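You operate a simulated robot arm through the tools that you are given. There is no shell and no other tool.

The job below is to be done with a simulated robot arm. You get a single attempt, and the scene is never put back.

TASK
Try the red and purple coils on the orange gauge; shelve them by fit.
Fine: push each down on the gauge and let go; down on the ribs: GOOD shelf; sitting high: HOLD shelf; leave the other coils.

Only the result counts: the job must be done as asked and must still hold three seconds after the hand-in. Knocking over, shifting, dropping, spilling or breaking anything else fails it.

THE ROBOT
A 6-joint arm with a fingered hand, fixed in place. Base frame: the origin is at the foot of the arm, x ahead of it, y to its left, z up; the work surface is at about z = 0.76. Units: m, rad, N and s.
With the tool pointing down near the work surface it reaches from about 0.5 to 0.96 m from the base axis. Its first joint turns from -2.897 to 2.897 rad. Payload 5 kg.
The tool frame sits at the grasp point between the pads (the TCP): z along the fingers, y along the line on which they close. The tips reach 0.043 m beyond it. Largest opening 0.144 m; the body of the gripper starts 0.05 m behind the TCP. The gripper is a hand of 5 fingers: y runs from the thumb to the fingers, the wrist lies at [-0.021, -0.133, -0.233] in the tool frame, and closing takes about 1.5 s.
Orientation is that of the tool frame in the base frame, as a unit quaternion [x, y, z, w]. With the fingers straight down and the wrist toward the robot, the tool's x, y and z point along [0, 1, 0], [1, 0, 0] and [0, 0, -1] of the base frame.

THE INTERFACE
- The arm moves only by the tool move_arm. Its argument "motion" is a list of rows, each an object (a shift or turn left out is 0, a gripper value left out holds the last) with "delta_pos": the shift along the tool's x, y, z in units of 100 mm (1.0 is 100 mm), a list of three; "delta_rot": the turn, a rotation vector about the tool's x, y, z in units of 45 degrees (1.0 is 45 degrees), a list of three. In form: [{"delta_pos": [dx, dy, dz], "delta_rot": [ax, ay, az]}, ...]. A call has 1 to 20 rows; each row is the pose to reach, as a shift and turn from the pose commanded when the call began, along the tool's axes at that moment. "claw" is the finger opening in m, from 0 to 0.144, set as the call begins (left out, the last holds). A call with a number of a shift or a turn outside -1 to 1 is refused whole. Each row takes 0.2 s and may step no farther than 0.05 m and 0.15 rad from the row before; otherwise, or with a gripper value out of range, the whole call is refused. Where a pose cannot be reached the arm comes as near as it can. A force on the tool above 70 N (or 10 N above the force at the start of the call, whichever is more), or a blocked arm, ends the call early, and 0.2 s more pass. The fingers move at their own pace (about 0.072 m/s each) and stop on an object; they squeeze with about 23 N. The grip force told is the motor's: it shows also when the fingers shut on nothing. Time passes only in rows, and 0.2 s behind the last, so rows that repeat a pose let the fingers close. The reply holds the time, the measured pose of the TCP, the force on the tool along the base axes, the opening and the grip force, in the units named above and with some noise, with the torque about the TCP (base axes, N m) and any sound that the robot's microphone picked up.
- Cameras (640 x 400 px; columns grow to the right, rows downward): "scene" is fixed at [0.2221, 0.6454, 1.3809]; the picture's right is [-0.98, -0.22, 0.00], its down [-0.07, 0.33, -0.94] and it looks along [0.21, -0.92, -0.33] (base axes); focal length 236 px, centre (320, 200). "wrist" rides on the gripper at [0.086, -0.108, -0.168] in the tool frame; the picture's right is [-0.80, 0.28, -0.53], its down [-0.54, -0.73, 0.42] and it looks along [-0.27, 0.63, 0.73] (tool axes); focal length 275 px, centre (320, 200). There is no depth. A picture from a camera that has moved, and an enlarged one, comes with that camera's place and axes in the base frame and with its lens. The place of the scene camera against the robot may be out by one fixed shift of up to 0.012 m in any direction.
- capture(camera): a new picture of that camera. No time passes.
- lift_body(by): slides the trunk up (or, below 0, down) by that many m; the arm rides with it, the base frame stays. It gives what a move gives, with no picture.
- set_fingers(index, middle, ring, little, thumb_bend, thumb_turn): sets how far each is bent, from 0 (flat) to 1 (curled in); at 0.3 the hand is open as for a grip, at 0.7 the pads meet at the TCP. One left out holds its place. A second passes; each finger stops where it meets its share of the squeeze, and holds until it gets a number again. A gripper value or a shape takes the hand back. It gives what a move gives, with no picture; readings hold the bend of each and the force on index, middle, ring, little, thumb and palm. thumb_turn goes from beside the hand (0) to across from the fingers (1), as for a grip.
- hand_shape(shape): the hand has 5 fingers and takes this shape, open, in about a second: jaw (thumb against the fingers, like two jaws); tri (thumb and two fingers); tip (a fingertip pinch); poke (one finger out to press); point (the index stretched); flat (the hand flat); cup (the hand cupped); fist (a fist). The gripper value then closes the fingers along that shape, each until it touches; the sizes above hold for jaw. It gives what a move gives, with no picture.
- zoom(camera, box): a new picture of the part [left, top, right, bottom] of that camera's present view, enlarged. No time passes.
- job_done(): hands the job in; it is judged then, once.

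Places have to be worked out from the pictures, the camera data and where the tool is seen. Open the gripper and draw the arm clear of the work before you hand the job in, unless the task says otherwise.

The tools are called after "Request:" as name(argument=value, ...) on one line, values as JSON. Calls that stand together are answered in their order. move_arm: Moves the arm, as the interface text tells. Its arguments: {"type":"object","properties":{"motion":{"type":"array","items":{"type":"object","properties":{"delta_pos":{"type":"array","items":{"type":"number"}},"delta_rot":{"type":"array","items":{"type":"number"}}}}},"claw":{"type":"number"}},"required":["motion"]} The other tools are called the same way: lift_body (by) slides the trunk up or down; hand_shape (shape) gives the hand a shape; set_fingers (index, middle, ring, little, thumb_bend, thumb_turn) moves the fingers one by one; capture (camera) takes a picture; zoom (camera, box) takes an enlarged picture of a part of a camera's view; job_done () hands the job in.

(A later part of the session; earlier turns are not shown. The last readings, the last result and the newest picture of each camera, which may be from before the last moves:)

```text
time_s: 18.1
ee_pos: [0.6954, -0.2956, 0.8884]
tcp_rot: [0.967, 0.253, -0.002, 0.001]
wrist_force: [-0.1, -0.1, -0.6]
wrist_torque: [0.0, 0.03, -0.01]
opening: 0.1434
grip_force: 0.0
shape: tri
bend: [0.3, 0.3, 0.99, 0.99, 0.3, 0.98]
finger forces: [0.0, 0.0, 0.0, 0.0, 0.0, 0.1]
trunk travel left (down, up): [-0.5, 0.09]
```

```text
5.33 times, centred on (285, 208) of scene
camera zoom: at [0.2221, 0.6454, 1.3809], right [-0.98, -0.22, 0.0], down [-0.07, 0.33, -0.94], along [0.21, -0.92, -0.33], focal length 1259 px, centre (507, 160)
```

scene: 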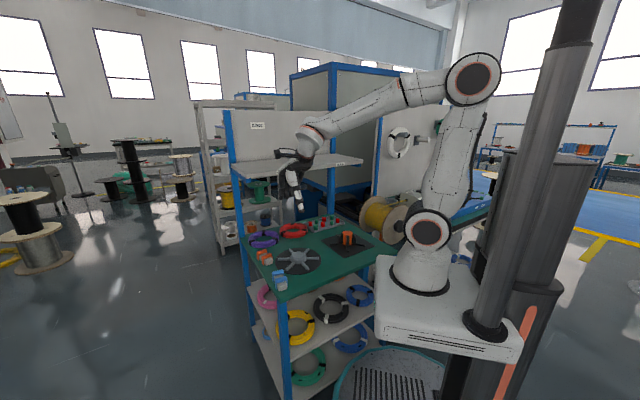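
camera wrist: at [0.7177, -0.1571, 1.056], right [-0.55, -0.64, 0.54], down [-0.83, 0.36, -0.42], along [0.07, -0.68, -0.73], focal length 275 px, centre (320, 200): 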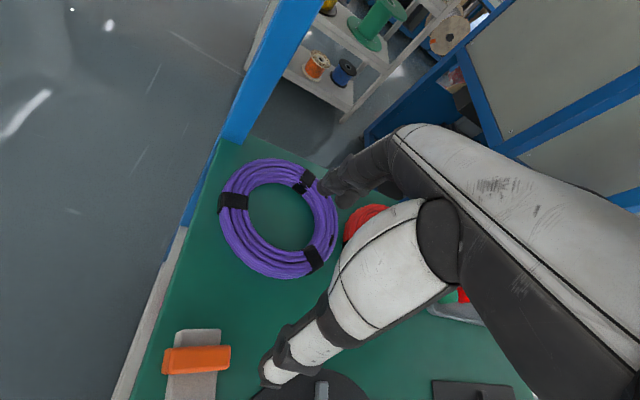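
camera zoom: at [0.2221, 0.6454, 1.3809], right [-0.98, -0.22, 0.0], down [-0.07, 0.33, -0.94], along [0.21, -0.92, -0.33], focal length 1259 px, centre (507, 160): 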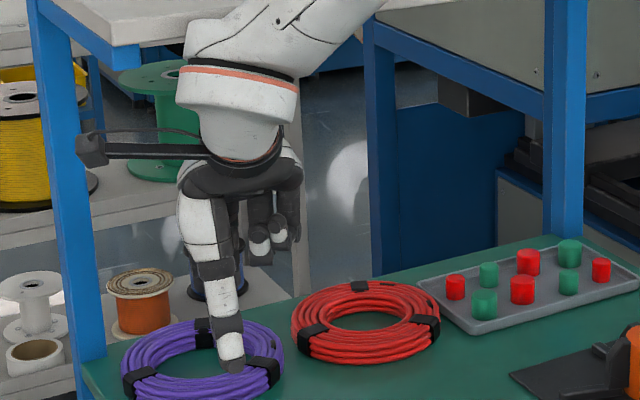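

Tri shape folds the ring and little fingers away, which is ideal for the near-side pinch. I lower to z≈0.85, yaw to -38° (thumb clear of the orange clamp) and narrow to 0.07.

Request:
move_arm(claw=0.07, motion=[{"delta_pos": [0, 0, 0.12]}, {"delta_pos": [0.01, 0.03, 0.25], "delta_rot": [0, 0, -0.13]}, {"delta_pos": [0.02, 0.06, 0.33], "delta_rot": [0, 0, -0.26]}, {"delta_pos": [0.026, 0.09, 0.4], "delta_rot": [0, 0, -0.39]}, {"delta_pos": [0.026, 0.09, 0.4], "delta_rot": [0, 0, -0.507]}, {"delta_pos": [0.026, 0.09, 0.4], "delta_rot": [0, 0, -0.507]}])

Request:
capture(camera="wrist")

Request:
zoom(camera="scene", box=[240, 170, 330, 245])

```text
time_s: 19.5
ee_pos: [0.7004, -0.3004, 0.8492]
tcp_rot: [0.898, 0.441, -0.001, 0.002]
wrist_force: [-0.6, 0.9, -0.4]
wrist_torque: [-0.01, -0.02, 0.02]
opening: 0.0703
grip_force: 0.0
shape: tri
bend: [0.74, 0.45, 0.99, 0.99, 0.71, 1.0]
finger forces: [0.0, 0.0, 0.1, 0.0, 0.0, 0.1]
trunk travel left (down, up): [-0.5, 0.09]
```

```text
taken
camera wrist: at [0.6692, -0.1657, 1.0166], right [-0.26, -0.8, 0.54], down [-0.91, 0.01, -0.42], along [0.33, -0.6, -0.73], focal length 275 px, centre (320, 200)
```

wrist: 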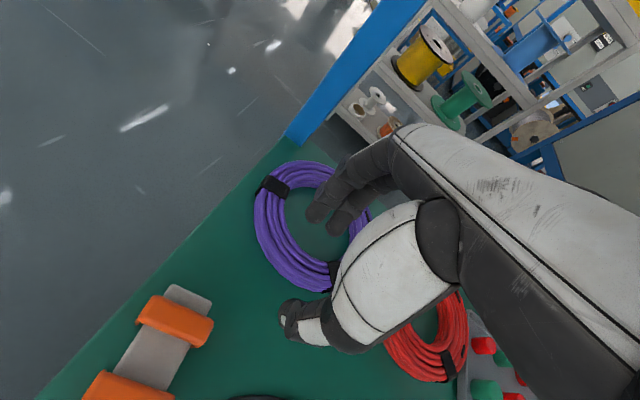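

```text
5.33 times, centred on (285, 208) of scene
camera zoom: at [0.2221, 0.6454, 1.3809], right [-0.98, -0.22, 0.0], down [-0.07, 0.33, -0.94], along [0.21, -0.92, -0.33], focal length 1259 px, centre (507, 160)
```

zoom: 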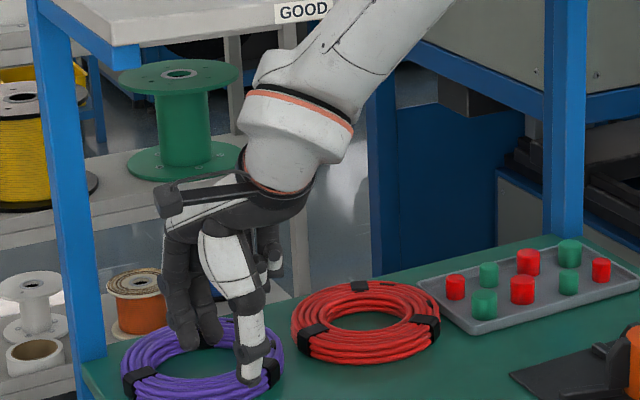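

Index and middle are over the hole and the thumb is outside the near rim, well aligned. I descend about 38 mm to bring the fingertips close to the table.

Request:
move_arm(motion=[{"delta_pos": [0, 0, 0.13]}, {"delta_pos": [0, 0, 0.26]}, {"delta_pos": [0, 0, 0.38]}, {"delta_pos": [0, 0, 0.38]}])

Request:
zoom(camera="wrist", box=[220, 130, 420, 370])

Request:
zoom(camera="scene", box=[245, 205, 305, 245])

```text
time_s: 20.5
ee_pos: [0.7025, -0.3016, 0.8105]
tcp_rot: [0.898, 0.44, -0.002, 0.0]
wrist_force: [-0.6, -0.3, -0.1]
wrist_torque: [-0.01, 0.0, 0.02]
opening: 0.0705
grip_force: 0.1
shape: tri
bend: [0.74, 0.45, 0.99, 0.99, 0.71, 1.0]
finger forces: [0.1, 0.0, 0.0, 0.0, 0.1, 0.0]
trunk travel left (down, up): [-0.5, 0.09]
```

```text
1.67 times, centred on (320, 250) of wrist
camera zoom: at [0.6696, -0.1664, 0.978], right [-0.26, -0.8, 0.54], down [-0.91, 0.01, -0.42], along [0.33, -0.6, -0.73], focal length 459 px, centre (320, 117)
```

zoom: 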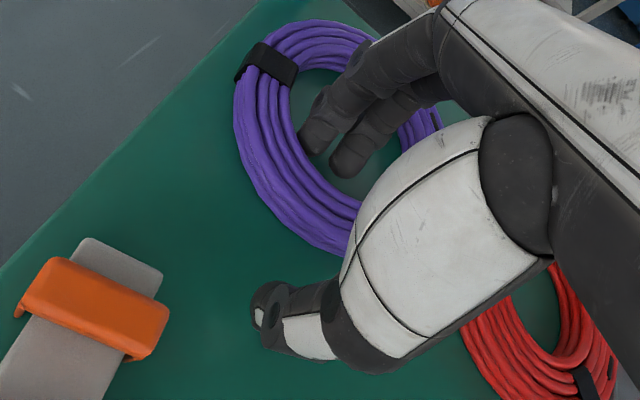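

```text
10.00 times, centred on (275, 225) of scene
camera zoom: at [0.2221, 0.6454, 1.3809], right [-0.98, -0.22, 0.0], down [-0.07, 0.33, -0.94], along [0.21, -0.92, -0.33], focal length 2361 px, centre (770, -50)
```

zoom: 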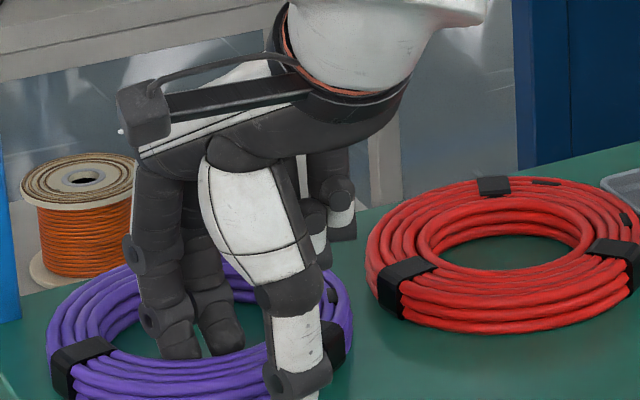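

Index and middle are well inside the hole and the thumb is outside. I lower 3 mm more and close on the tube.

Request:
move_arm(motion=[{"delta_pos": [0, 0, 0.03]}, {"delta_pos": [0, 0, 0.03]}])

Request:
move_arm(claw=0.0, motion=[{"delta_pos": [0, 0, 0]}, {"delta_pos": [0, 0, 0]}, {"delta_pos": [0, 0, 0]}, {"delta_pos": [0, 0, 0]}, {"delta_pos": [0, 0, 0]}, {"delta_pos": [0, 0, 0]}, {"delta_pos": [0, 0, 0]}, {"delta_pos": [0, 0, 0]}])

Request:
zoom(camera="wrist", box=[220, 130, 420, 370])

Request:
zoom(camera="scene", box=[245, 205, 305, 245])

```text
time_s: 21.1
ee_pos: [0.7018, -0.3017, 0.8086]
tcp_rot: [0.898, 0.44, -0.001, 0.002]
wrist_force: [0.0, 0.3, -0.1]
wrist_torque: [-0.02, 0.03, 0.0]
opening: 0.0708
grip_force: 0.2
shape: tri
bend: [0.74, 0.45, 0.99, 0.99, 0.71, 1.0]
finger forces: [0.0, 0.0, 0.1, 0.0, 0.0, 0.0]
trunk travel left (down, up): [-0.5, 0.09]
```

```text
time_s: 22.9
ee_pos: [0.702, -0.301, 0.8066]
tcp_rot: [0.897, 0.441, -0.001, 0.002]
wrist_force: [-0.6, -0.1, -0.4]
wrist_torque: [-0.02, 0.0, -0.07]
opening: 0.0232
grip_force: 22.7
shape: tri
bend: [0.74, 0.57, 1.0, 1.0, 0.71, 1.0]
finger forces: [9.0, 9.9, 0.0, 0.0, 19.8, 0.0]
trunk travel left (down, up): [-0.5, 0.09]
```

```text
1.67 times, centred on (320, 250) of wrist
camera zoom: at [0.6696, -0.1663, 0.9754], right [-0.26, -0.8, 0.54], down [-0.91, 0.01, -0.42], along [0.33, -0.6, -0.73], focal length 459 px, centre (320, 117)
```

zoom: 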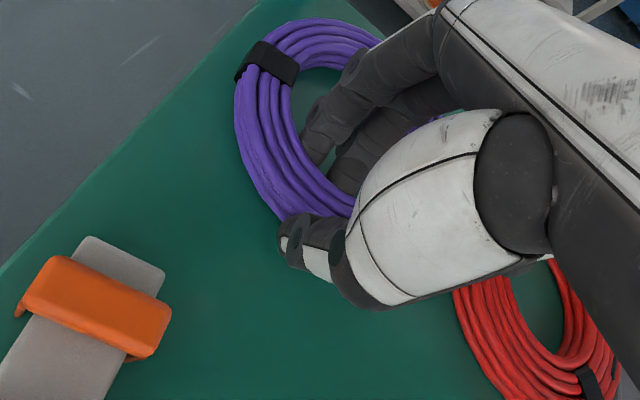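

```text
10.00 times, centred on (275, 225) of scene
camera zoom: at [0.2221, 0.6454, 1.3809], right [-0.98, -0.22, 0.0], down [-0.07, 0.33, -0.94], along [0.21, -0.92, -0.33], focal length 2361 px, centre (770, -50)
```

zoom: 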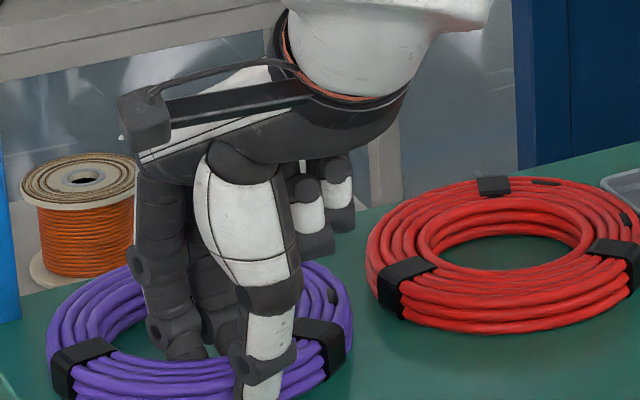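

A solid, balanced pinch now (9+10 N against 20 N, opening 0.023). I lift 2.5 cm slowly to test the hold.

Request:
move_arm(motion=[{"delta_pos": [0, 0, -0.06]}, {"delta_pos": [0, 0, -0.12]}, {"delta_pos": [0, 0, -0.18]}, {"delta_pos": [0, 0, -0.25]}, {"delta_pos": [0, 0, -0.25]}])

Request:
zoom(camera="wrist", box=[220, 130, 420, 370])

Request:
zoom(camera="scene", box=[245, 205, 305, 245])

```text
time_s: 24.1
ee_pos: [0.7018, -0.3027, 0.8325]
tcp_rot: [0.898, 0.44, -0.001, 0.001]
wrist_force: [-0.3, 0.0, -1.1]
wrist_torque: [0.12, 0.14, 0.01]
opening: 0.0232
grip_force: 22.9
shape: tri
bend: [0.74, 0.57, 1.0, 1.0, 0.72, 1.0]
finger forces: [8.5, 11.6, 0.0, 0.0, 20.7, 0.0]
trunk travel left (down, up): [-0.5, 0.09]
```

```text
1.67 times, centred on (320, 250) of wrist
camera zoom: at [0.6698, -0.1662, 1.0005], right [-0.26, -0.8, 0.54], down [-0.91, 0.01, -0.42], along [0.33, -0.6, -0.73], focal length 459 px, centre (320, 117)
```

zoom: 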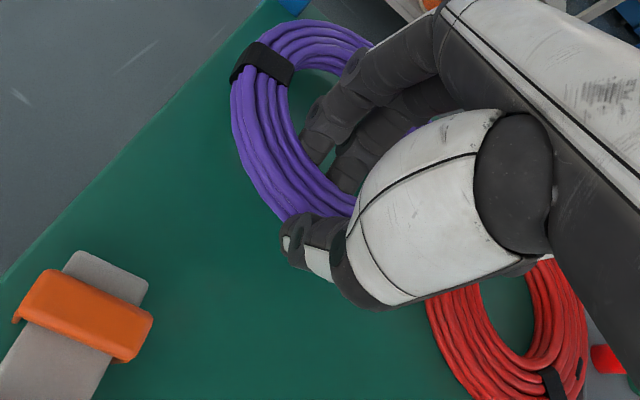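

```text
10.00 times, centred on (275, 225) of scene
camera zoom: at [0.2221, 0.6454, 1.3809], right [-0.98, -0.22, 0.0], down [-0.07, 0.33, -0.94], along [0.21, -0.92, -0.33], focal length 2361 px, centre (770, -50)
```

zoom: 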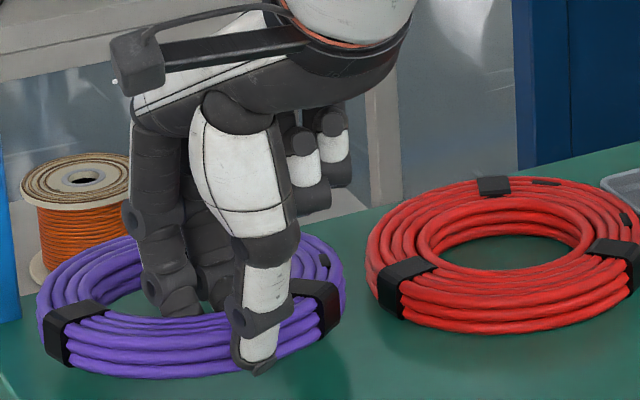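

The purple coil is lifted level and held firmly. I retreat from under the shelf and raise it to clear everything on the bench.

Request:
move_arm(motion=[{"delta_pos": [0, -0.2, 0]}, {"delta_pos": [0, -0.45, -0.05]}, {"delta_pos": [0, -0.7, -0.2]}, {"delta_pos": [0, -0.9, -0.4]}, {"delta_pos": [0, -1.0, -0.65]}, {"delta_pos": [0, -1.0, -0.88]}, {"delta_pos": [0, -1.0, -0.88]}])

Request:
capture(camera="wrist")

Request:
zoom(camera="scene", box=[220, 120, 400, 280])

```text
time_s: 25.7
ee_pos: [0.6236, -0.2392, 0.9211]
tcp_rot: [0.898, 0.439, -0.001, 0.001]
wrist_force: [-0.7, -0.3, -1.8]
wrist_torque: [0.13, 0.09, -0.02]
opening: 0.0227
grip_force: 22.9
shape: tri
bend: [0.74, 0.57, 1.0, 1.0, 0.72, 1.0]
finger forces: [8.7, 11.8, 0.0, 0.0, 20.6, 0.1]
trunk travel left (down, up): [-0.5, 0.09]
```

```text
taken
camera wrist: at [0.5915, -0.1041, 1.0879], right [-0.26, -0.8, 0.54], down [-0.91, 0.01, -0.42], along [0.33, -0.6, -0.73], focal length 275 px, centre (320, 200)
```

wrist: 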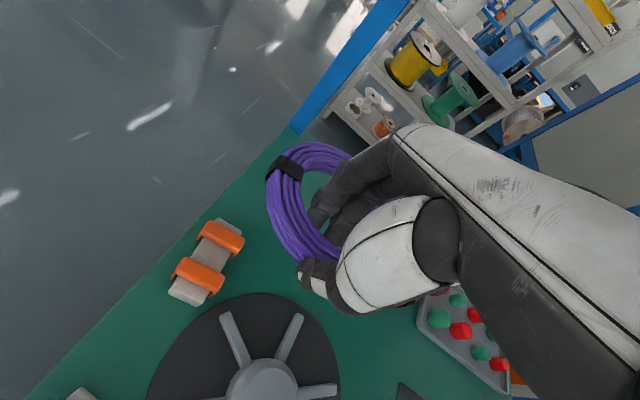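

```text
2.50 times, centred on (310, 200) of scene
camera zoom: at [0.2221, 0.6454, 1.3809], right [-0.98, -0.22, 0.0], down [-0.07, 0.33, -0.94], along [0.21, -0.92, -0.33], focal length 590 px, centre (345, 200)
```

zoom: 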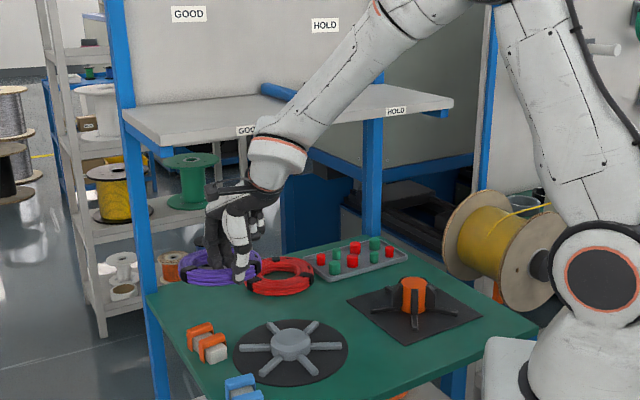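

The coil clears everything. I move toward the orange gauge while rotating the hand so the wrist stays on the free side.

Request:
move_arm(motion=[{"delta_pos": [-0.2, -0.15, 0], "delta_rot": [0, 0, 0.14]}, {"delta_pos": [-0.4, -0.3, 0], "delta_rot": [0, 0, 0.28]}, {"delta_pos": [-0.6, -0.45, 0], "delta_rot": [0, 0, 0.42]}, {"delta_pos": [-0.8, -0.6, 0], "delta_rot": [0, 0, 0.57]}, {"delta_pos": [-1.0, -0.78, 0], "delta_rot": [0, 0, 0.711]}, {"delta_pos": [-1.0, -0.78, 0], "delta_rot": [0, 0, 0.711]}])

Request:
capture(camera="wrist")

Request:
zoom(camera="scene", box=[220, 120, 400, 280])

```text
time_s: 27.1
ee_pos: [0.4997, -0.2706, 0.9202]
tcp_rot: [0.985, 0.175, -0.001, 0.002]
wrist_force: [0.1, -0.2, -2.1]
wrist_torque: [0.14, 0.01, -0.01]
opening: 0.0233
grip_force: 23.2
shape: tri
bend: [0.74, 0.57, 1.0, 1.0, 0.72, 1.0]
finger forces: [8.7, 12.0, 0.1, 0.0, 20.7, 0.1]
trunk travel left (down, up): [-0.5, 0.09]
```

```text
taken
camera wrist: at [0.5443, -0.1384, 1.0885], right [-0.65, -0.54, 0.54], down [-0.76, 0.49, -0.42], along [-0.04, -0.68, -0.73], focal length 275 px, centre (320, 200)
```

wrist: 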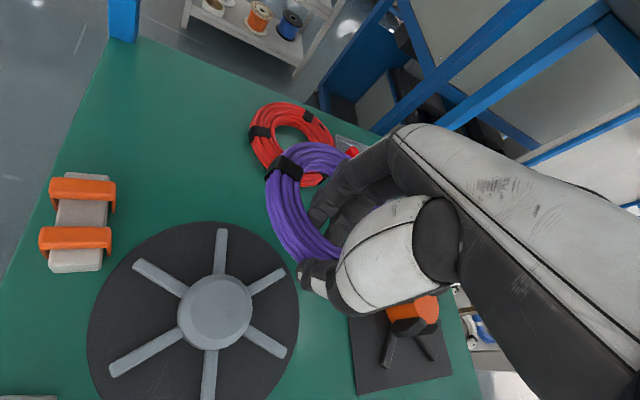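

```text
2.50 times, centred on (310, 200) of scene
camera zoom: at [0.2221, 0.6454, 1.3809], right [-0.98, -0.22, 0.0], down [-0.07, 0.33, -0.94], along [0.21, -0.92, -0.33], focal length 590 px, centre (345, 200)
```

zoom: 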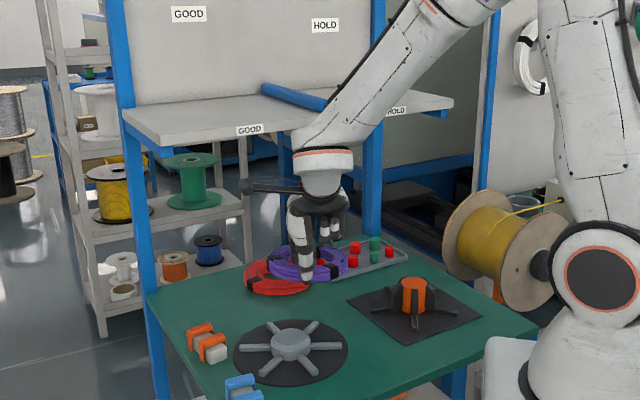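

The gauge is partly hidden behind the thumb from here. I go on toward it in two steps, turning the hand further, and then recheck from both cameras.

Request:
move_arm(motion=[{"delta_pos": [-0.28, 0.02, 0], "delta_rot": [0, 0, 0.13]}, {"delta_pos": [-0.56, 0.03, 0], "delta_rot": [0, 0, 0.26]}, {"delta_pos": [-0.83, 0.05, 0], "delta_rot": [0, 0, 0.39]}, {"delta_pos": [-0.83, 0.05, 0], "delta_rot": [0, 0, 0.39]}])

Request:
capture(camera="wrist")

Request:
zoom(camera="scene", box=[260, 160, 400, 280])

```text
time_s: 28.1
ee_pos: [0.4244, -0.3038, 0.9199]
tcp_rot: [1.0, 0.023, -0.001, 0.001]
wrist_force: [-0.2, -0.5, -1.4]
wrist_torque: [0.16, -0.01, 0.02]
opening: 0.023
grip_force: 23.0
shape: tri
bend: [0.74, 0.57, 1.0, 1.0, 0.72, 1.0]
finger forces: [8.8, 12.1, 0.0, 0.0, 20.9, 0.0]
trunk travel left (down, up): [-0.5, 0.09]
```

```text
taken
camera wrist: at [0.506, -0.1912, 1.0884], right [-0.78, -0.32, 0.54], down [-0.58, 0.7, -0.42], along [-0.24, -0.64, -0.73], focal length 275 px, centre (320, 200)
```

wrist: 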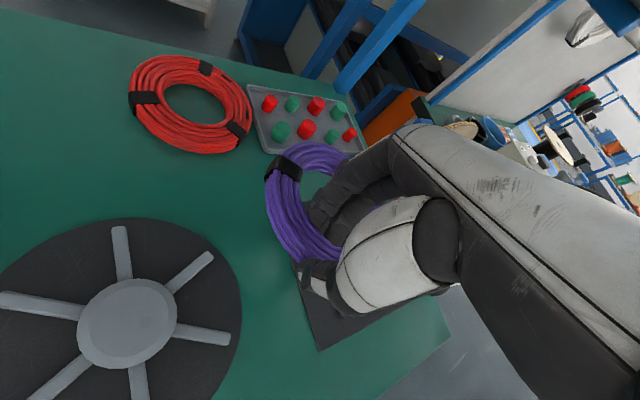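

```text
3.33 times, centred on (330, 220) of scene
camera zoom: at [0.2221, 0.6454, 1.3809], right [-0.98, -0.22, 0.0], down [-0.07, 0.33, -0.94], along [0.21, -0.92, -0.33], focal length 787 px, centre (287, 133)
```

zoom: 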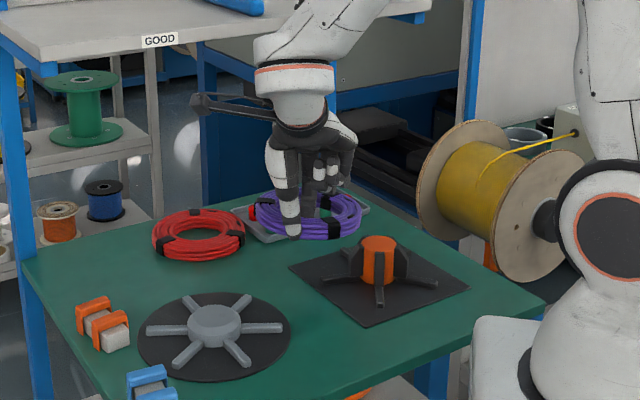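

The gauge plate corner is visible and puts the gauge axis at about (0.32,-0.412). I bring the coil's centre over it, staying high.

Request:
move_arm(motion=[{"delta_pos": [-0.3, 0.13, 0], "delta_rot": [0, 0, 0.13]}, {"delta_pos": [-0.6, 0.27, 0], "delta_rot": [0, 0, 0.26]}, {"delta_pos": [-0.89, 0.4, 0], "delta_rot": [0, 0, 0.39]}, {"delta_pos": [-0.89, 0.4, 0], "delta_rot": [0, 0, 0.39]}])

Request:
capture(camera="wrist")

Request:
zoom(camera="scene", box=[300, 180, 400, 270])

```text
time_s: 29.1
ee_pos: [0.3365, -0.3493, 0.9213]
tcp_rot: [0.991, -0.13, 0.0, 0.002]
wrist_force: [-0.7, -1.5, -2.4]
wrist_torque: [0.15, -0.08, -0.02]
opening: 0.0229
grip_force: 22.8
shape: tri
bend: [0.74, 0.57, 1.0, 1.0, 0.72, 1.0]
finger forces: [8.8, 12.2, 0.0, 0.1, 20.8, 0.1]
trunk travel left (down, up): [-0.5, 0.09]
```

```text
taken
camera wrist: at [0.4489, -0.2657, 1.0898], right [-0.84, -0.07, 0.54], down [-0.34, 0.84, -0.43], along [-0.42, -0.54, -0.73], focal length 275 px, centre (320, 200)
```

wrist: 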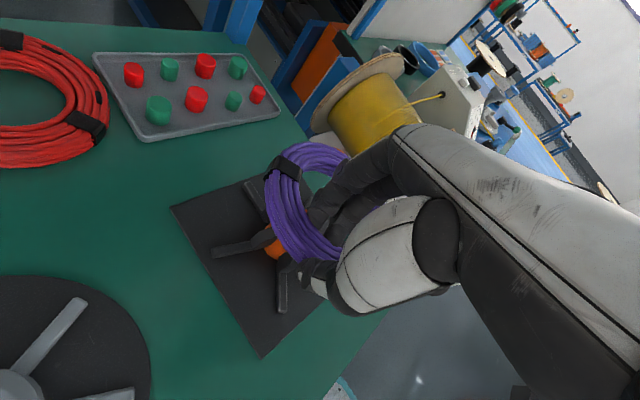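

```text
4.44 times, centred on (350, 225) of scene
camera zoom: at [0.2221, 0.6454, 1.3809], right [-0.98, -0.22, 0.0], down [-0.07, 0.33, -0.94], along [0.21, -0.92, -0.33], focal length 1049 px, centre (187, 89)
```

zoom: 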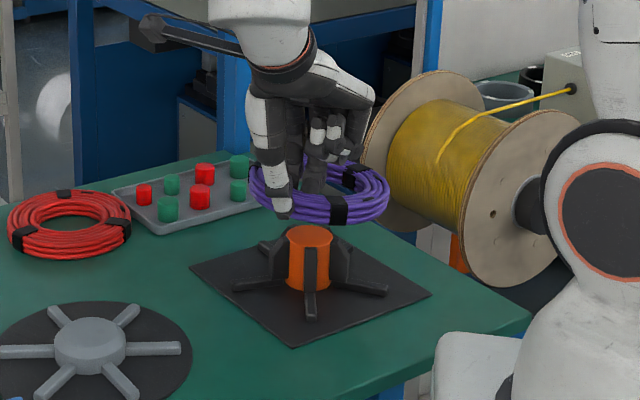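

Both cameras agree: the coil centre is about 6 mm short of the gauge axis (0.317,-0.416). I correct that and lower until the coil's underside is just above the gauge top (TCP 0.870).

Request:
move_arm(motion=[{"delta_pos": [0.03, 0.01, 0]}, {"delta_pos": [0.067, 0.018, 0.1]}, {"delta_pos": [0.067, 0.018, 0.25]}, {"delta_pos": [0.067, 0.018, 0.4]}, {"delta_pos": [0.067, 0.018, 0.5]}, {"delta_pos": [0.067, 0.018, 0.5]}])

Request:
capture(camera="wrist")

Request:
zoom(camera="scene", box=[320, 200, 384, 250])

```text
time_s: 30.5
ee_pos: [0.3433, -0.3528, 0.8704]
tcp_rot: [0.991, -0.13, -0.001, 0.002]
wrist_force: [0.2, 0.4, -2.3]
wrist_torque: [0.15, -0.05, 0.02]
opening: 0.0231
grip_force: 23.5
shape: tri
bend: [0.74, 0.57, 1.0, 1.0, 0.72, 1.0]
finger forces: [8.8, 12.2, 0.0, 0.0, 20.8, 0.1]
trunk travel left (down, up): [-0.5, 0.09]
```

```text
taken
camera wrist: at [0.4546, -0.2689, 1.039], right [-0.84, -0.07, 0.54], down [-0.34, 0.84, -0.43], along [-0.42, -0.54, -0.73], focal length 275 px, centre (320, 200)
```

wrist: 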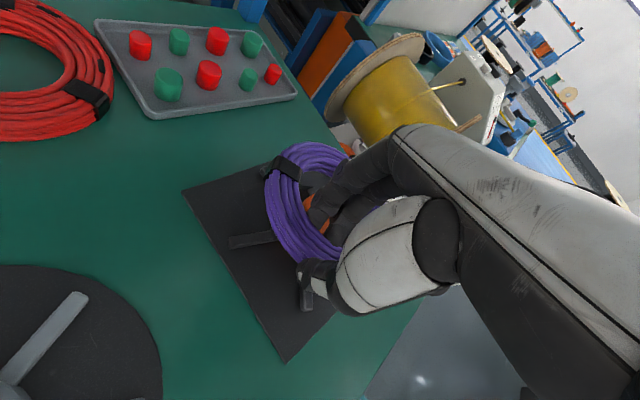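

```text
8.00 times, centred on (352, 225) of scene
camera zoom: at [0.2221, 0.6454, 1.3809], right [-0.98, -0.22, 0.0], down [-0.07, 0.33, -0.94], along [0.21, -0.92, -0.33], focal length 1889 px, centre (64, 0)
```

zoom: 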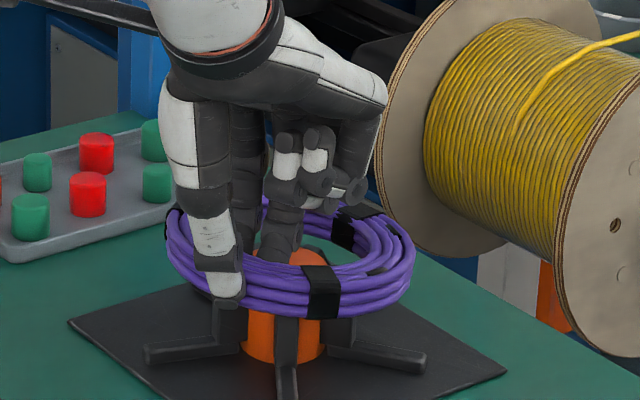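

The coil sits concentric over the gauge within about 3 mm. I nudge 3 mm and lower slightly, then open just enough to let it go onto the gauge.

Request:
move_arm(motion=[{"delta_pos": [0.03, -0.01, 0.02]}, {"delta_pos": [0.03, -0.01, 0.03]}])

Request:
move_arm(claw=0.045, motion=[{"delta_pos": [0, 0, 0]}, {"delta_pos": [0, 0, 0]}, {"delta_pos": [0, 0, 0]}, {"delta_pos": [0, 0, 0]}])

Request:
zoom(camera="scene", box=[320, 200, 384, 250])

Request:
capture(camera="wrist")

```text
time_s: 31.1
ee_pos: [0.3453, -0.3507, 0.8696]
tcp_rot: [0.992, -0.129, -0.001, 0.002]
wrist_force: [1.0, 0.1, -1.5]
wrist_torque: [0.15, -0.06, 0.0]
opening: 0.0227
grip_force: 23.2
shape: tri
bend: [0.74, 0.57, 1.0, 1.0, 0.72, 1.0]
finger forces: [8.9, 12.3, 0.1, 0.0, 20.9, 0.0]
trunk travel left (down, up): [-0.5, 0.09]
```

```text
time_s: 32.1
ee_pos: [0.3452, -0.3512, 0.8682]
tcp_rot: [0.992, -0.13, 0.0, 0.002]
wrist_force: [-0.8, 0.2, -0.1]
wrist_torque: [0.01, -0.02, 0.01]
opening: 0.045
grip_force: 0.1
shape: tri
bend: [0.74, 0.53, 0.99, 0.99, 0.74, 1.0]
finger forces: [0.0, 0.0, 0.0, 0.0, 0.0, 0.0]
trunk travel left (down, up): [-0.5, 0.09]
```

```text
8.00 times, centred on (352, 225) of scene
camera zoom: at [0.2221, 0.6454, 1.3809], right [-0.98, -0.22, 0.0], down [-0.07, 0.33, -0.94], along [0.21, -0.92, -0.33], focal length 1889 px, centre (64, 0)
```

zoom: 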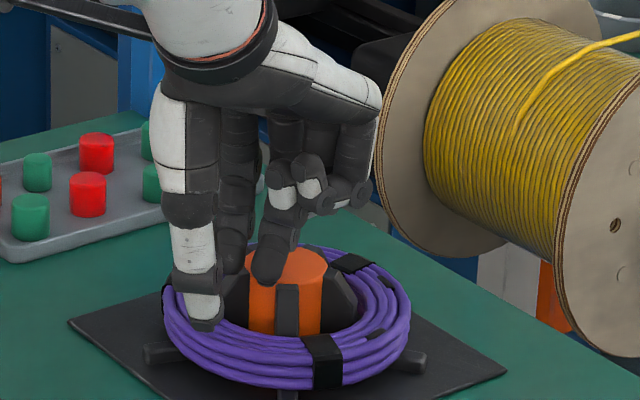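

```text
taken
camera wrist: at [0.4578, -0.2683, 1.0361], right [-0.84, -0.07, 0.54], down [-0.34, 0.84, -0.43], along [-0.42, -0.54, -0.73], focal length 275 px, centre (320, 200)
```

wrist: 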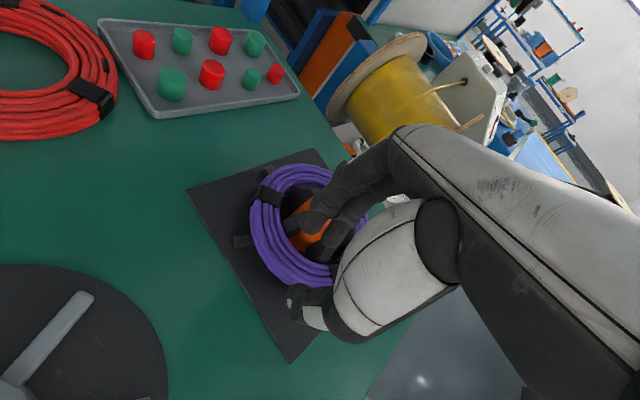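

The coil dropped over the fins by itself, apparently down low. I raise the hand straight up to look at it unobstructed, before pushing.

Request:
move_arm(motion=[{"delta_pos": [0, 0, -0.2]}, {"delta_pos": [0, 0, -0.5]}, {"delta_pos": [0, 0, -0.9]}, {"delta_pos": [0, 0, -0.9]}])

Request:
zoom(camera="scene", box=[320, 205, 384, 255])

Request:
capture(camera="wrist")

```text
time_s: 33.1
ee_pos: [0.3469, -0.351, 0.9594]
tcp_rot: [0.992, -0.129, 0.0, 0.001]
wrist_force: [0.1, -0.5, -0.2]
wrist_torque: [-0.02, -0.04, 0.03]
opening: 0.0446
grip_force: 0.0
shape: tri
bend: [0.74, 0.53, 0.99, 0.99, 0.74, 1.0]
finger forces: [0.0, 0.1, 0.1, 0.0, 0.0, 0.0]
trunk travel left (down, up): [-0.5, 0.09]
```

```text
8.00 times, centred on (352, 230) of scene
camera zoom: at [0.2221, 0.6454, 1.3809], right [-0.98, -0.22, 0.0], down [-0.07, 0.33, -0.94], along [0.21, -0.92, -0.33], focal length 1889 px, centre (64, -40)
```

zoom: 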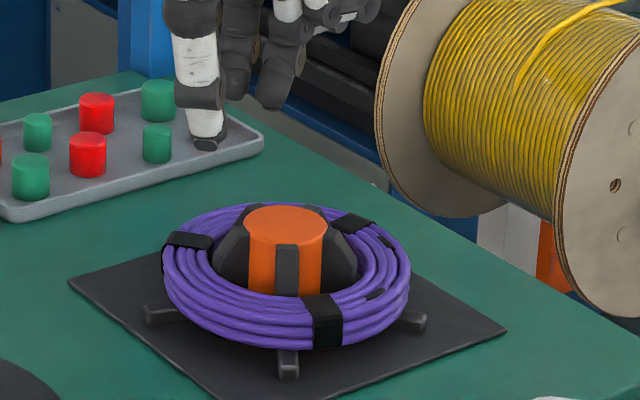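

```text
taken
camera wrist: at [0.4582, -0.2672, 1.1267], right [-0.84, -0.07, 0.54], down [-0.34, 0.84, -0.43], along [-0.42, -0.54, -0.73], focal length 275 px, centre (320, 200)
```

wrist: 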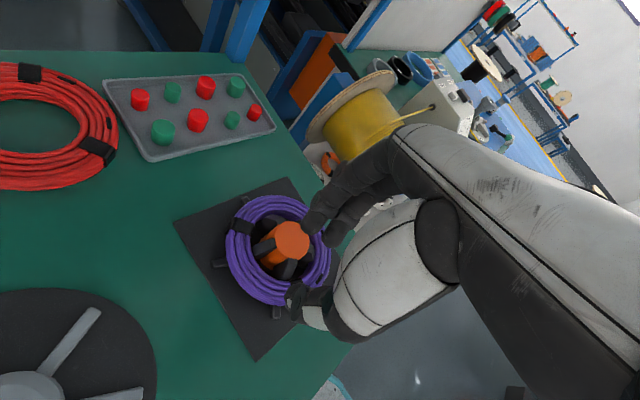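

Purple is down around the core, and now I push it properly. I open to 0.12 and move the hand over the gauge axis so the thumb and fingers straddle the core above the ring.

Request:
move_arm(claw=0.12, motion=[{"delta_pos": [-0.01, 0.23, 0]}, {"delta_pos": [-0.02, 0.47, 0]}, {"delta_pos": [-0.04, 0.7, 0]}, {"delta_pos": [-0.04, 0.7, 0]}, {"delta_pos": [-0.04, 0.7, 0]}])

Request:
capture(camera="wrist")

Request:
zoom(camera="scene", box=[310, 185, 390, 255])

```text
time_s: 34.3
ee_pos: [0.3246, -0.4177, 0.959]
tcp_rot: [0.992, -0.13, 0.0, 0.001]
wrist_force: [-0.4, 0.6, 0.0]
wrist_torque: [0.0, 0.0, -0.02]
opening: 0.12
grip_force: 0.0
shape: tri
bend: [0.26, 0.33, 0.99, 0.99, 0.48, 0.99]
finger forces: [0.0, 0.1, 0.0, 0.1, 0.0, 0.1]
trunk travel left (down, up): [-0.5, 0.09]
```

```text
taken
camera wrist: at [0.4359, -0.3347, 1.1262], right [-0.84, -0.07, 0.54], down [-0.34, 0.84, -0.43], along [-0.42, -0.54, -0.73], focal length 275 px, centre (320, 200)
```

wrist: 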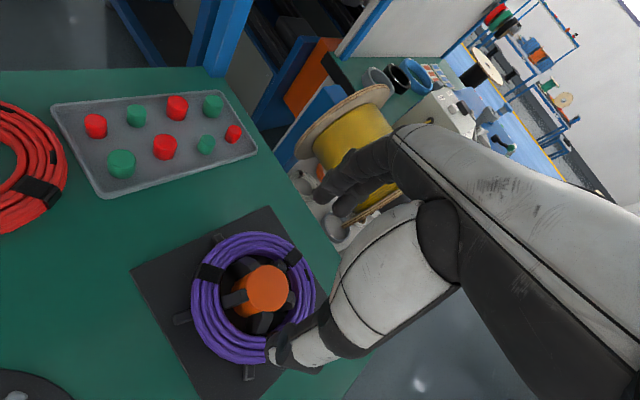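

```text
5.71 times, centred on (350, 220) of scene
camera zoom: at [0.2221, 0.6454, 1.3809], right [-0.98, -0.22, 0.0], down [-0.07, 0.33, -0.94], along [0.21, -0.92, -0.33], focal length 1349 px, centre (149, 86)
```

zoom: 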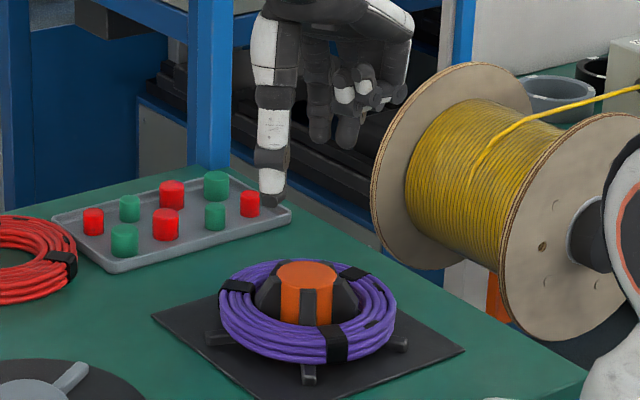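

The jaws straddle the ring well. I lower close to the ring top first.

Request:
move_arm(motion=[{"delta_pos": [0, -0.04, 0.3]}, {"delta_pos": [0, -0.04, 0.6]}, {"delta_pos": [0, -0.04, 0.85]}, {"delta_pos": [0, -0.04, 1.0]}, {"delta_pos": [0, -0.04, 1.0]}])

Request:
zoom(camera="wrist", box=[160, 120, 440, 400])

Request:
zoom(camera="scene", box=[320, 200, 384, 250])

```text
time_s: 35.5
ee_pos: [0.3238, -0.4138, 0.8584]
tcp_rot: [0.991, -0.13, -0.001, 0.001]
wrist_force: [0.1, -0.2, 0.6]
wrist_torque: [-0.02, 0.04, -0.04]
opening: 0.1196
grip_force: 0.2
shape: tri
bend: [0.26, 0.33, 0.99, 0.99, 0.48, 0.99]
finger forces: [0.1, 0.0, 0.0, 0.0, 0.1, 0.0]
trunk travel left (down, up): [-0.5, 0.09]
```

```text
1.43 times, centred on (300, 260) of wrist
camera zoom: at [0.4368, -0.3312, 1.0264], right [-0.84, -0.07, 0.54], down [-0.34, 0.84, -0.43], along [-0.42, -0.54, -0.73], focal length 393 px, centre (349, 114)
```

zoom: 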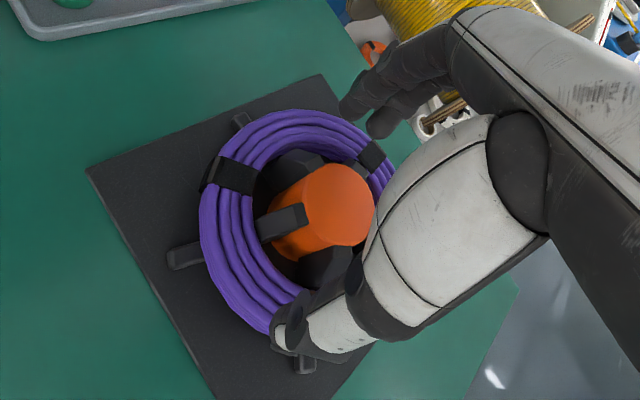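

```text
8.00 times, centred on (352, 225) of scene
camera zoom: at [0.2221, 0.6454, 1.3809], right [-0.98, -0.22, 0.0], down [-0.07, 0.33, -0.94], along [0.21, -0.92, -0.33], focal length 1889 px, centre (64, 0)
```

zoom: 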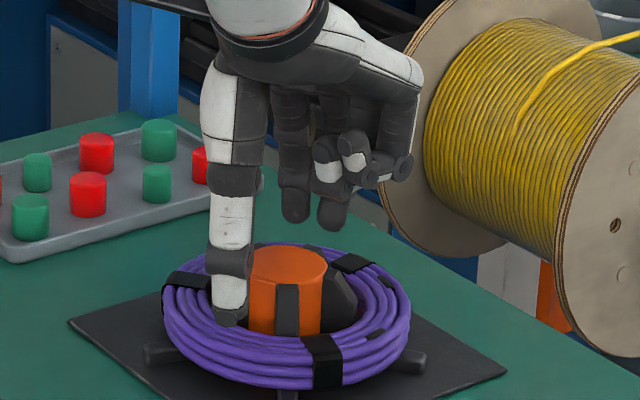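

The fingertips are over the ring at radius about 67 mm, with the thumb slightly outside at about 75 mm. I shift 5 mm and descend slowly to contact.

Request:
move_arm(motion=[{"delta_pos": [0, 0.05, 0]}, {"delta_pos": [0, 0.05, 0.05]}, {"delta_pos": [0, 0.05, 0.1]}, {"delta_pos": [0, 0.05, 0.15]}, {"delta_pos": [0, 0.05, 0.2]}, {"delta_pos": [0, 0.05, 0.2]}])

Request:
zoom(camera="scene", box=[320, 200, 384, 250])

```text
time_s: 36.9
ee_pos: [0.3241, -0.4195, 0.84]
tcp_rot: [0.992, -0.13, 0.0, 0.005]
wrist_force: [-0.3, 1.2, 18.1]
wrist_torque: [-1.0, 0.56, -0.05]
opening: 0.1185
grip_force: 0.1
shape: tri
bend: [0.26, 0.32, 0.99, 0.99, 0.48, 0.99]
finger forces: [0.0, 16.8, 0.0, 0.0, 0.6, 0.0]
trunk travel left (down, up): [-0.5, 0.09]
```

```text
8.00 times, centred on (352, 225) of scene
camera zoom: at [0.2221, 0.6454, 1.3809], right [-0.98, -0.22, 0.0], down [-0.07, 0.33, -0.94], along [0.21, -0.92, -0.33], focal length 1889 px, centre (64, 0)
```

zoom: 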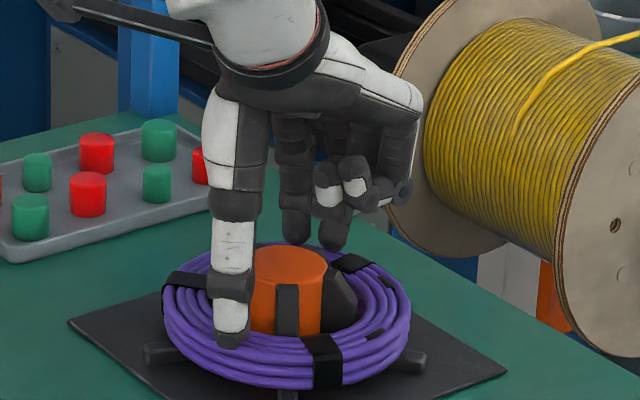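

Contact: 18 N, mostly through the middle finger, with the thumb just touching. I push a few millimetres more to load both sides.

Request:
move_arm(motion=[{"delta_pos": [0, 0, 0.02]}, {"delta_pos": [0, 0, 0.04]}, {"delta_pos": [0, 0, 0.04]}])

Request:
zoom(camera="scene", box=[320, 200, 384, 250])

```text
time_s: 37.7
ee_pos: [0.3247, -0.4207, 0.8381]
tcp_rot: [0.992, -0.129, 0.002, 0.005]
wrist_force: [-0.5, 0.2, 51.0]
wrist_torque: [-1.59, 1.04, -0.13]
opening: 0.1177
grip_force: 0.1
shape: tri
bend: [0.26, 0.3, 0.99, 0.99, 0.48, 0.99]
finger forces: [2.7, 35.5, 0.0, 0.0, 13.2, 0.0]
trunk travel left (down, up): [-0.5, 0.09]
```

```text
8.00 times, centred on (352, 225) of scene
camera zoom: at [0.2221, 0.6454, 1.3809], right [-0.98, -0.22, 0.0], down [-0.07, 0.33, -0.94], along [0.21, -0.92, -0.33], focal length 1889 px, centre (64, 0)
```

zoom: 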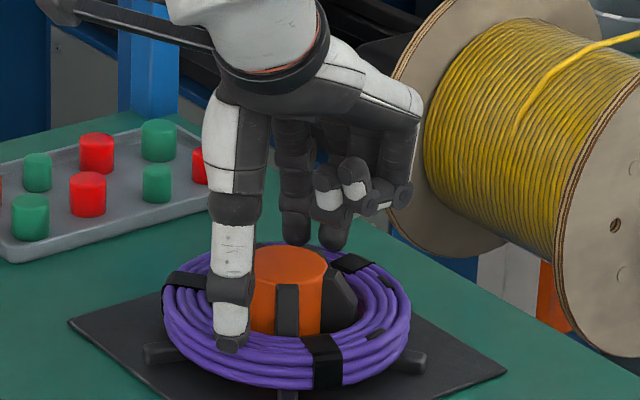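

51 N with all three digits loaded and no further travel, so purple is hard down on its support. I lift off and inspect where it sits.

Request:
move_arm(motion=[{"delta_pos": [0, 0, -0.1]}, {"delta_pos": [0, 0, -0.35]}, {"delta_pos": [0, 0, -0.7]}, {"delta_pos": [0, 0, -1.0]}, {"delta_pos": [0, 0, -1.0]}])

Request:
zoom(camera="scene", box=[324, 212, 372, 250])

Request:
zoom(camera="wrist", box=[120, 180, 380, 400])

```text
time_s: 38.9
ee_pos: [0.3237, -0.4182, 0.9334]
tcp_rot: [0.992, -0.129, -0.001, 0.002]
wrist_force: [0.4, 0.4, -0.2]
wrist_torque: [-0.08, 0.0, 0.04]
opening: 0.1199
grip_force: 0.1
shape: tri
bend: [0.26, 0.33, 0.99, 0.99, 0.48, 0.99]
finger forces: [0.0, 0.0, 0.0, 0.0, 0.0, 0.0]
trunk travel left (down, up): [-0.5, 0.09]
```

```text
10.53 times, centred on (348, 231) of scene
camera zoom: at [0.2221, 0.6454, 1.3809], right [-0.98, -0.22, 0.0], down [-0.07, 0.33, -0.94], along [0.21, -0.92, -0.33], focal length 2485 px, centre (25, -126)
```

zoom: 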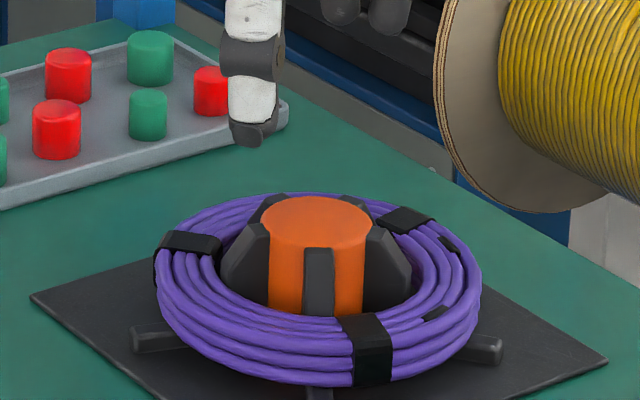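

```text
1.82 times, centred on (250, 290) of wrist
camera zoom: at [0.4355, -0.3354, 1.1024], right [-0.84, -0.07, 0.54], down [-0.34, 0.84, -0.42], along [-0.42, -0.54, -0.73], focal length 500 px, centre (447, 36)
```

zoom: 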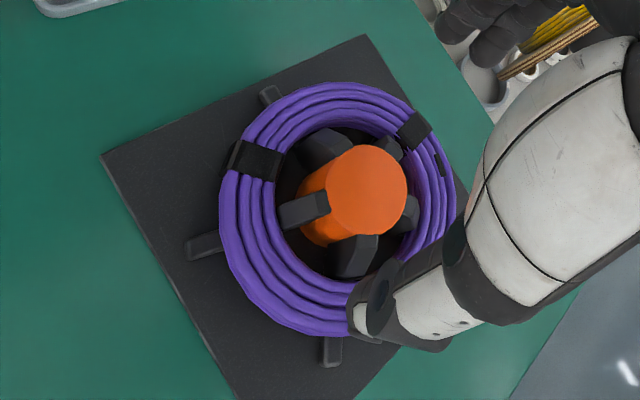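

Purple is clearly resting down on the ribs, so it goes to GOOD. To pick it off the gauge I want a wide grip from outside, so I test how far the hand opens with lower finger bends while safely above.

Request:
set_fingers(index=0.15, middle=0.15, ring=0.15, little=0.15, thumb_bend=0.1, thumb_turn=1.0)

Request:
capture(camera="wrist")

Request:
zoom(camera="scene", box=[310, 170, 406, 250])

```text
time_s: 39.9
ee_pos: [0.3229, -0.4191, 0.9346]
tcp_rot: [0.992, -0.13, 0.0, 0.002]
wrist_force: [-0.4, 0.1, 0.4]
wrist_torque: [-0.06, 0.03, 0.05]
opening: 0.2019
grip_force: 0.0
shape: fingers
bend: [0.15, 0.15, 0.15, 0.15, 0.1, 0.96]
finger forces: [0.0, 0.0, 0.0, 0.0, 0.0, 0.1]
trunk travel left (down, up): [-0.5, 0.09]
```

```text
taken
camera wrist: at [0.4357, -0.3356, 1.1024], right [-0.84, -0.07, 0.54], down [-0.34, 0.84, -0.43], along [-0.42, -0.54, -0.73], focal length 275 px, centre (320, 200)
```

wrist: 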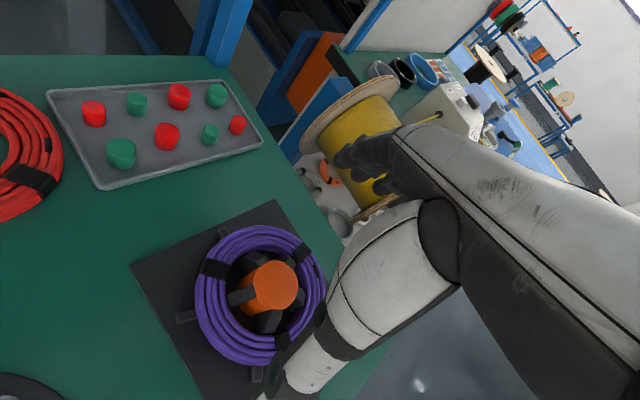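

```text
5.00 times, centred on (358, 210) of scene
camera zoom: at [0.2221, 0.6454, 1.3809], right [-0.98, -0.22, 0.0], down [-0.07, 0.33, -0.94], along [0.21, -0.92, -0.33], focal length 1180 px, centre (130, 150)
```

zoom: 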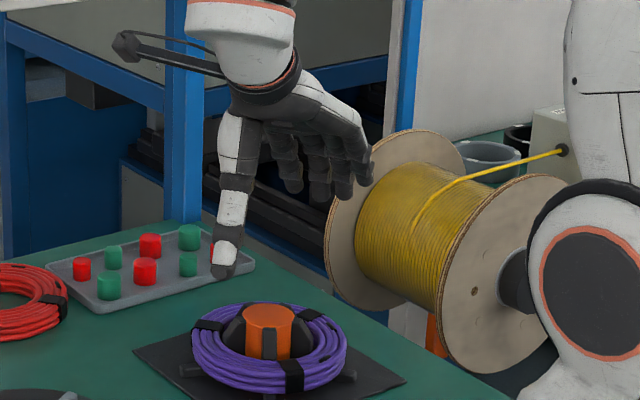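

The hand opens to 0.20 m, wide enough to straddle the 0.16 m ring. I set index, middle and thumb to a slightly narrower wide span with ring and little curled, and turn to -90° so the fingers avoid the ribs.

Request:
set_fingers(index=0.2, middle=0.2, ring=0.99, little=0.99, thumb_bend=0.2, thumb_turn=1.0)

Request:
move_arm(motion=[{"delta_pos": [0, -0.03, 0], "delta_rot": [0, 0, -0.12]}, {"delta_pos": [0, -0.063, 0], "delta_rot": [0, 0, -0.24]}, {"delta_pos": [0, -0.063, 0.1], "delta_rot": [0, 0, -0.333]}, {"delta_pos": [0, -0.063, 0.3], "delta_rot": [0, 0, -0.333]}, {"delta_pos": [0, -0.063, 0.5], "delta_rot": [0, 0, -0.333]}, {"delta_pos": [0, -0.063, 0.5], "delta_rot": [0, 0, -0.333]}])

Request:
capture(camera="wrist")

Request:
zoom(camera="scene", box=[310, 185, 390, 250])

```text
time_s: 40.9
ee_pos: [0.3229, -0.4192, 0.9358]
tcp_rot: [0.992, -0.13, 0.0, 0.001]
wrist_force: [0.0, -0.4, 0.2]
wrist_torque: [0.03, 0.02, 0.04]
opening: 0.1824
grip_force: 0.1
shape: fingers
bend: [0.2, 0.2, 0.99, 0.99, 0.2, 0.97]
finger forces: [0.0, 0.0, 0.0, 0.1, 0.0, 0.0]
trunk travel left (down, up): [-0.5, 0.09]
```

```text
time_s: 42.3
ee_pos: [0.3258, -0.413, 0.8852]
tcp_rot: [1.0, 0.001, 0.0, 0.001]
wrist_force: [-0.4, 0.1, -0.4]
wrist_torque: [0.01, 0.02, 0.05]
opening: 0.1822
grip_force: 0.0
shape: fingers
bend: [0.2, 0.2, 0.99, 0.99, 0.2, 0.97]
finger forces: [0.0, 0.0, 0.1, 0.1, 0.0, 0.0]
trunk travel left (down, up): [-0.5, 0.09]
```

```text
taken
camera wrist: at [0.4123, -0.3039, 1.0525], right [-0.8, -0.28, 0.54], down [-0.54, 0.72, -0.42], along [-0.27, -0.63, -0.73], focal length 275 px, centre (320, 200)
```

wrist: 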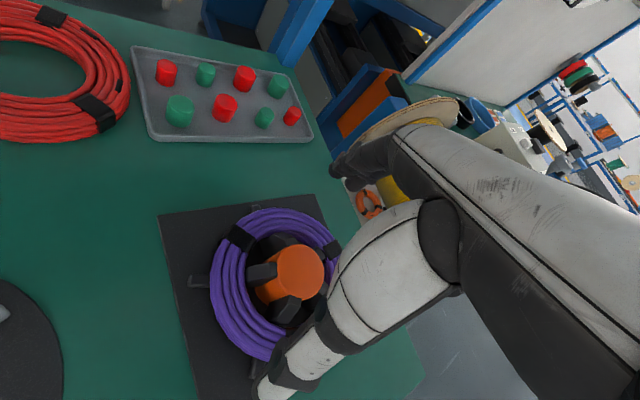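

```text
6.15 times, centred on (350, 218) of scene
camera zoom: at [0.2221, 0.6454, 1.3809], right [-0.98, -0.22, 0.0], down [-0.07, 0.33, -0.94], along [0.21, -0.92, -0.33], focal length 1453 px, centre (135, 92)
```

zoom: 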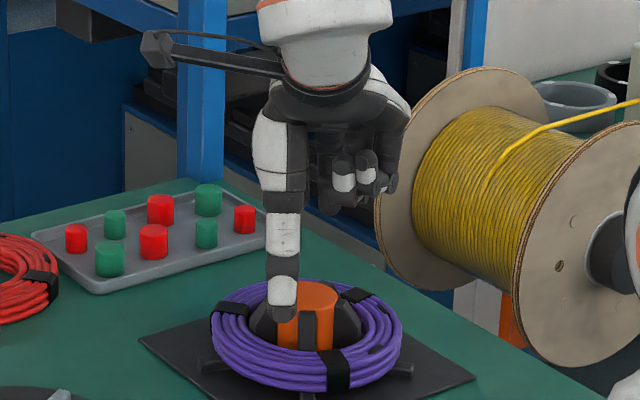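

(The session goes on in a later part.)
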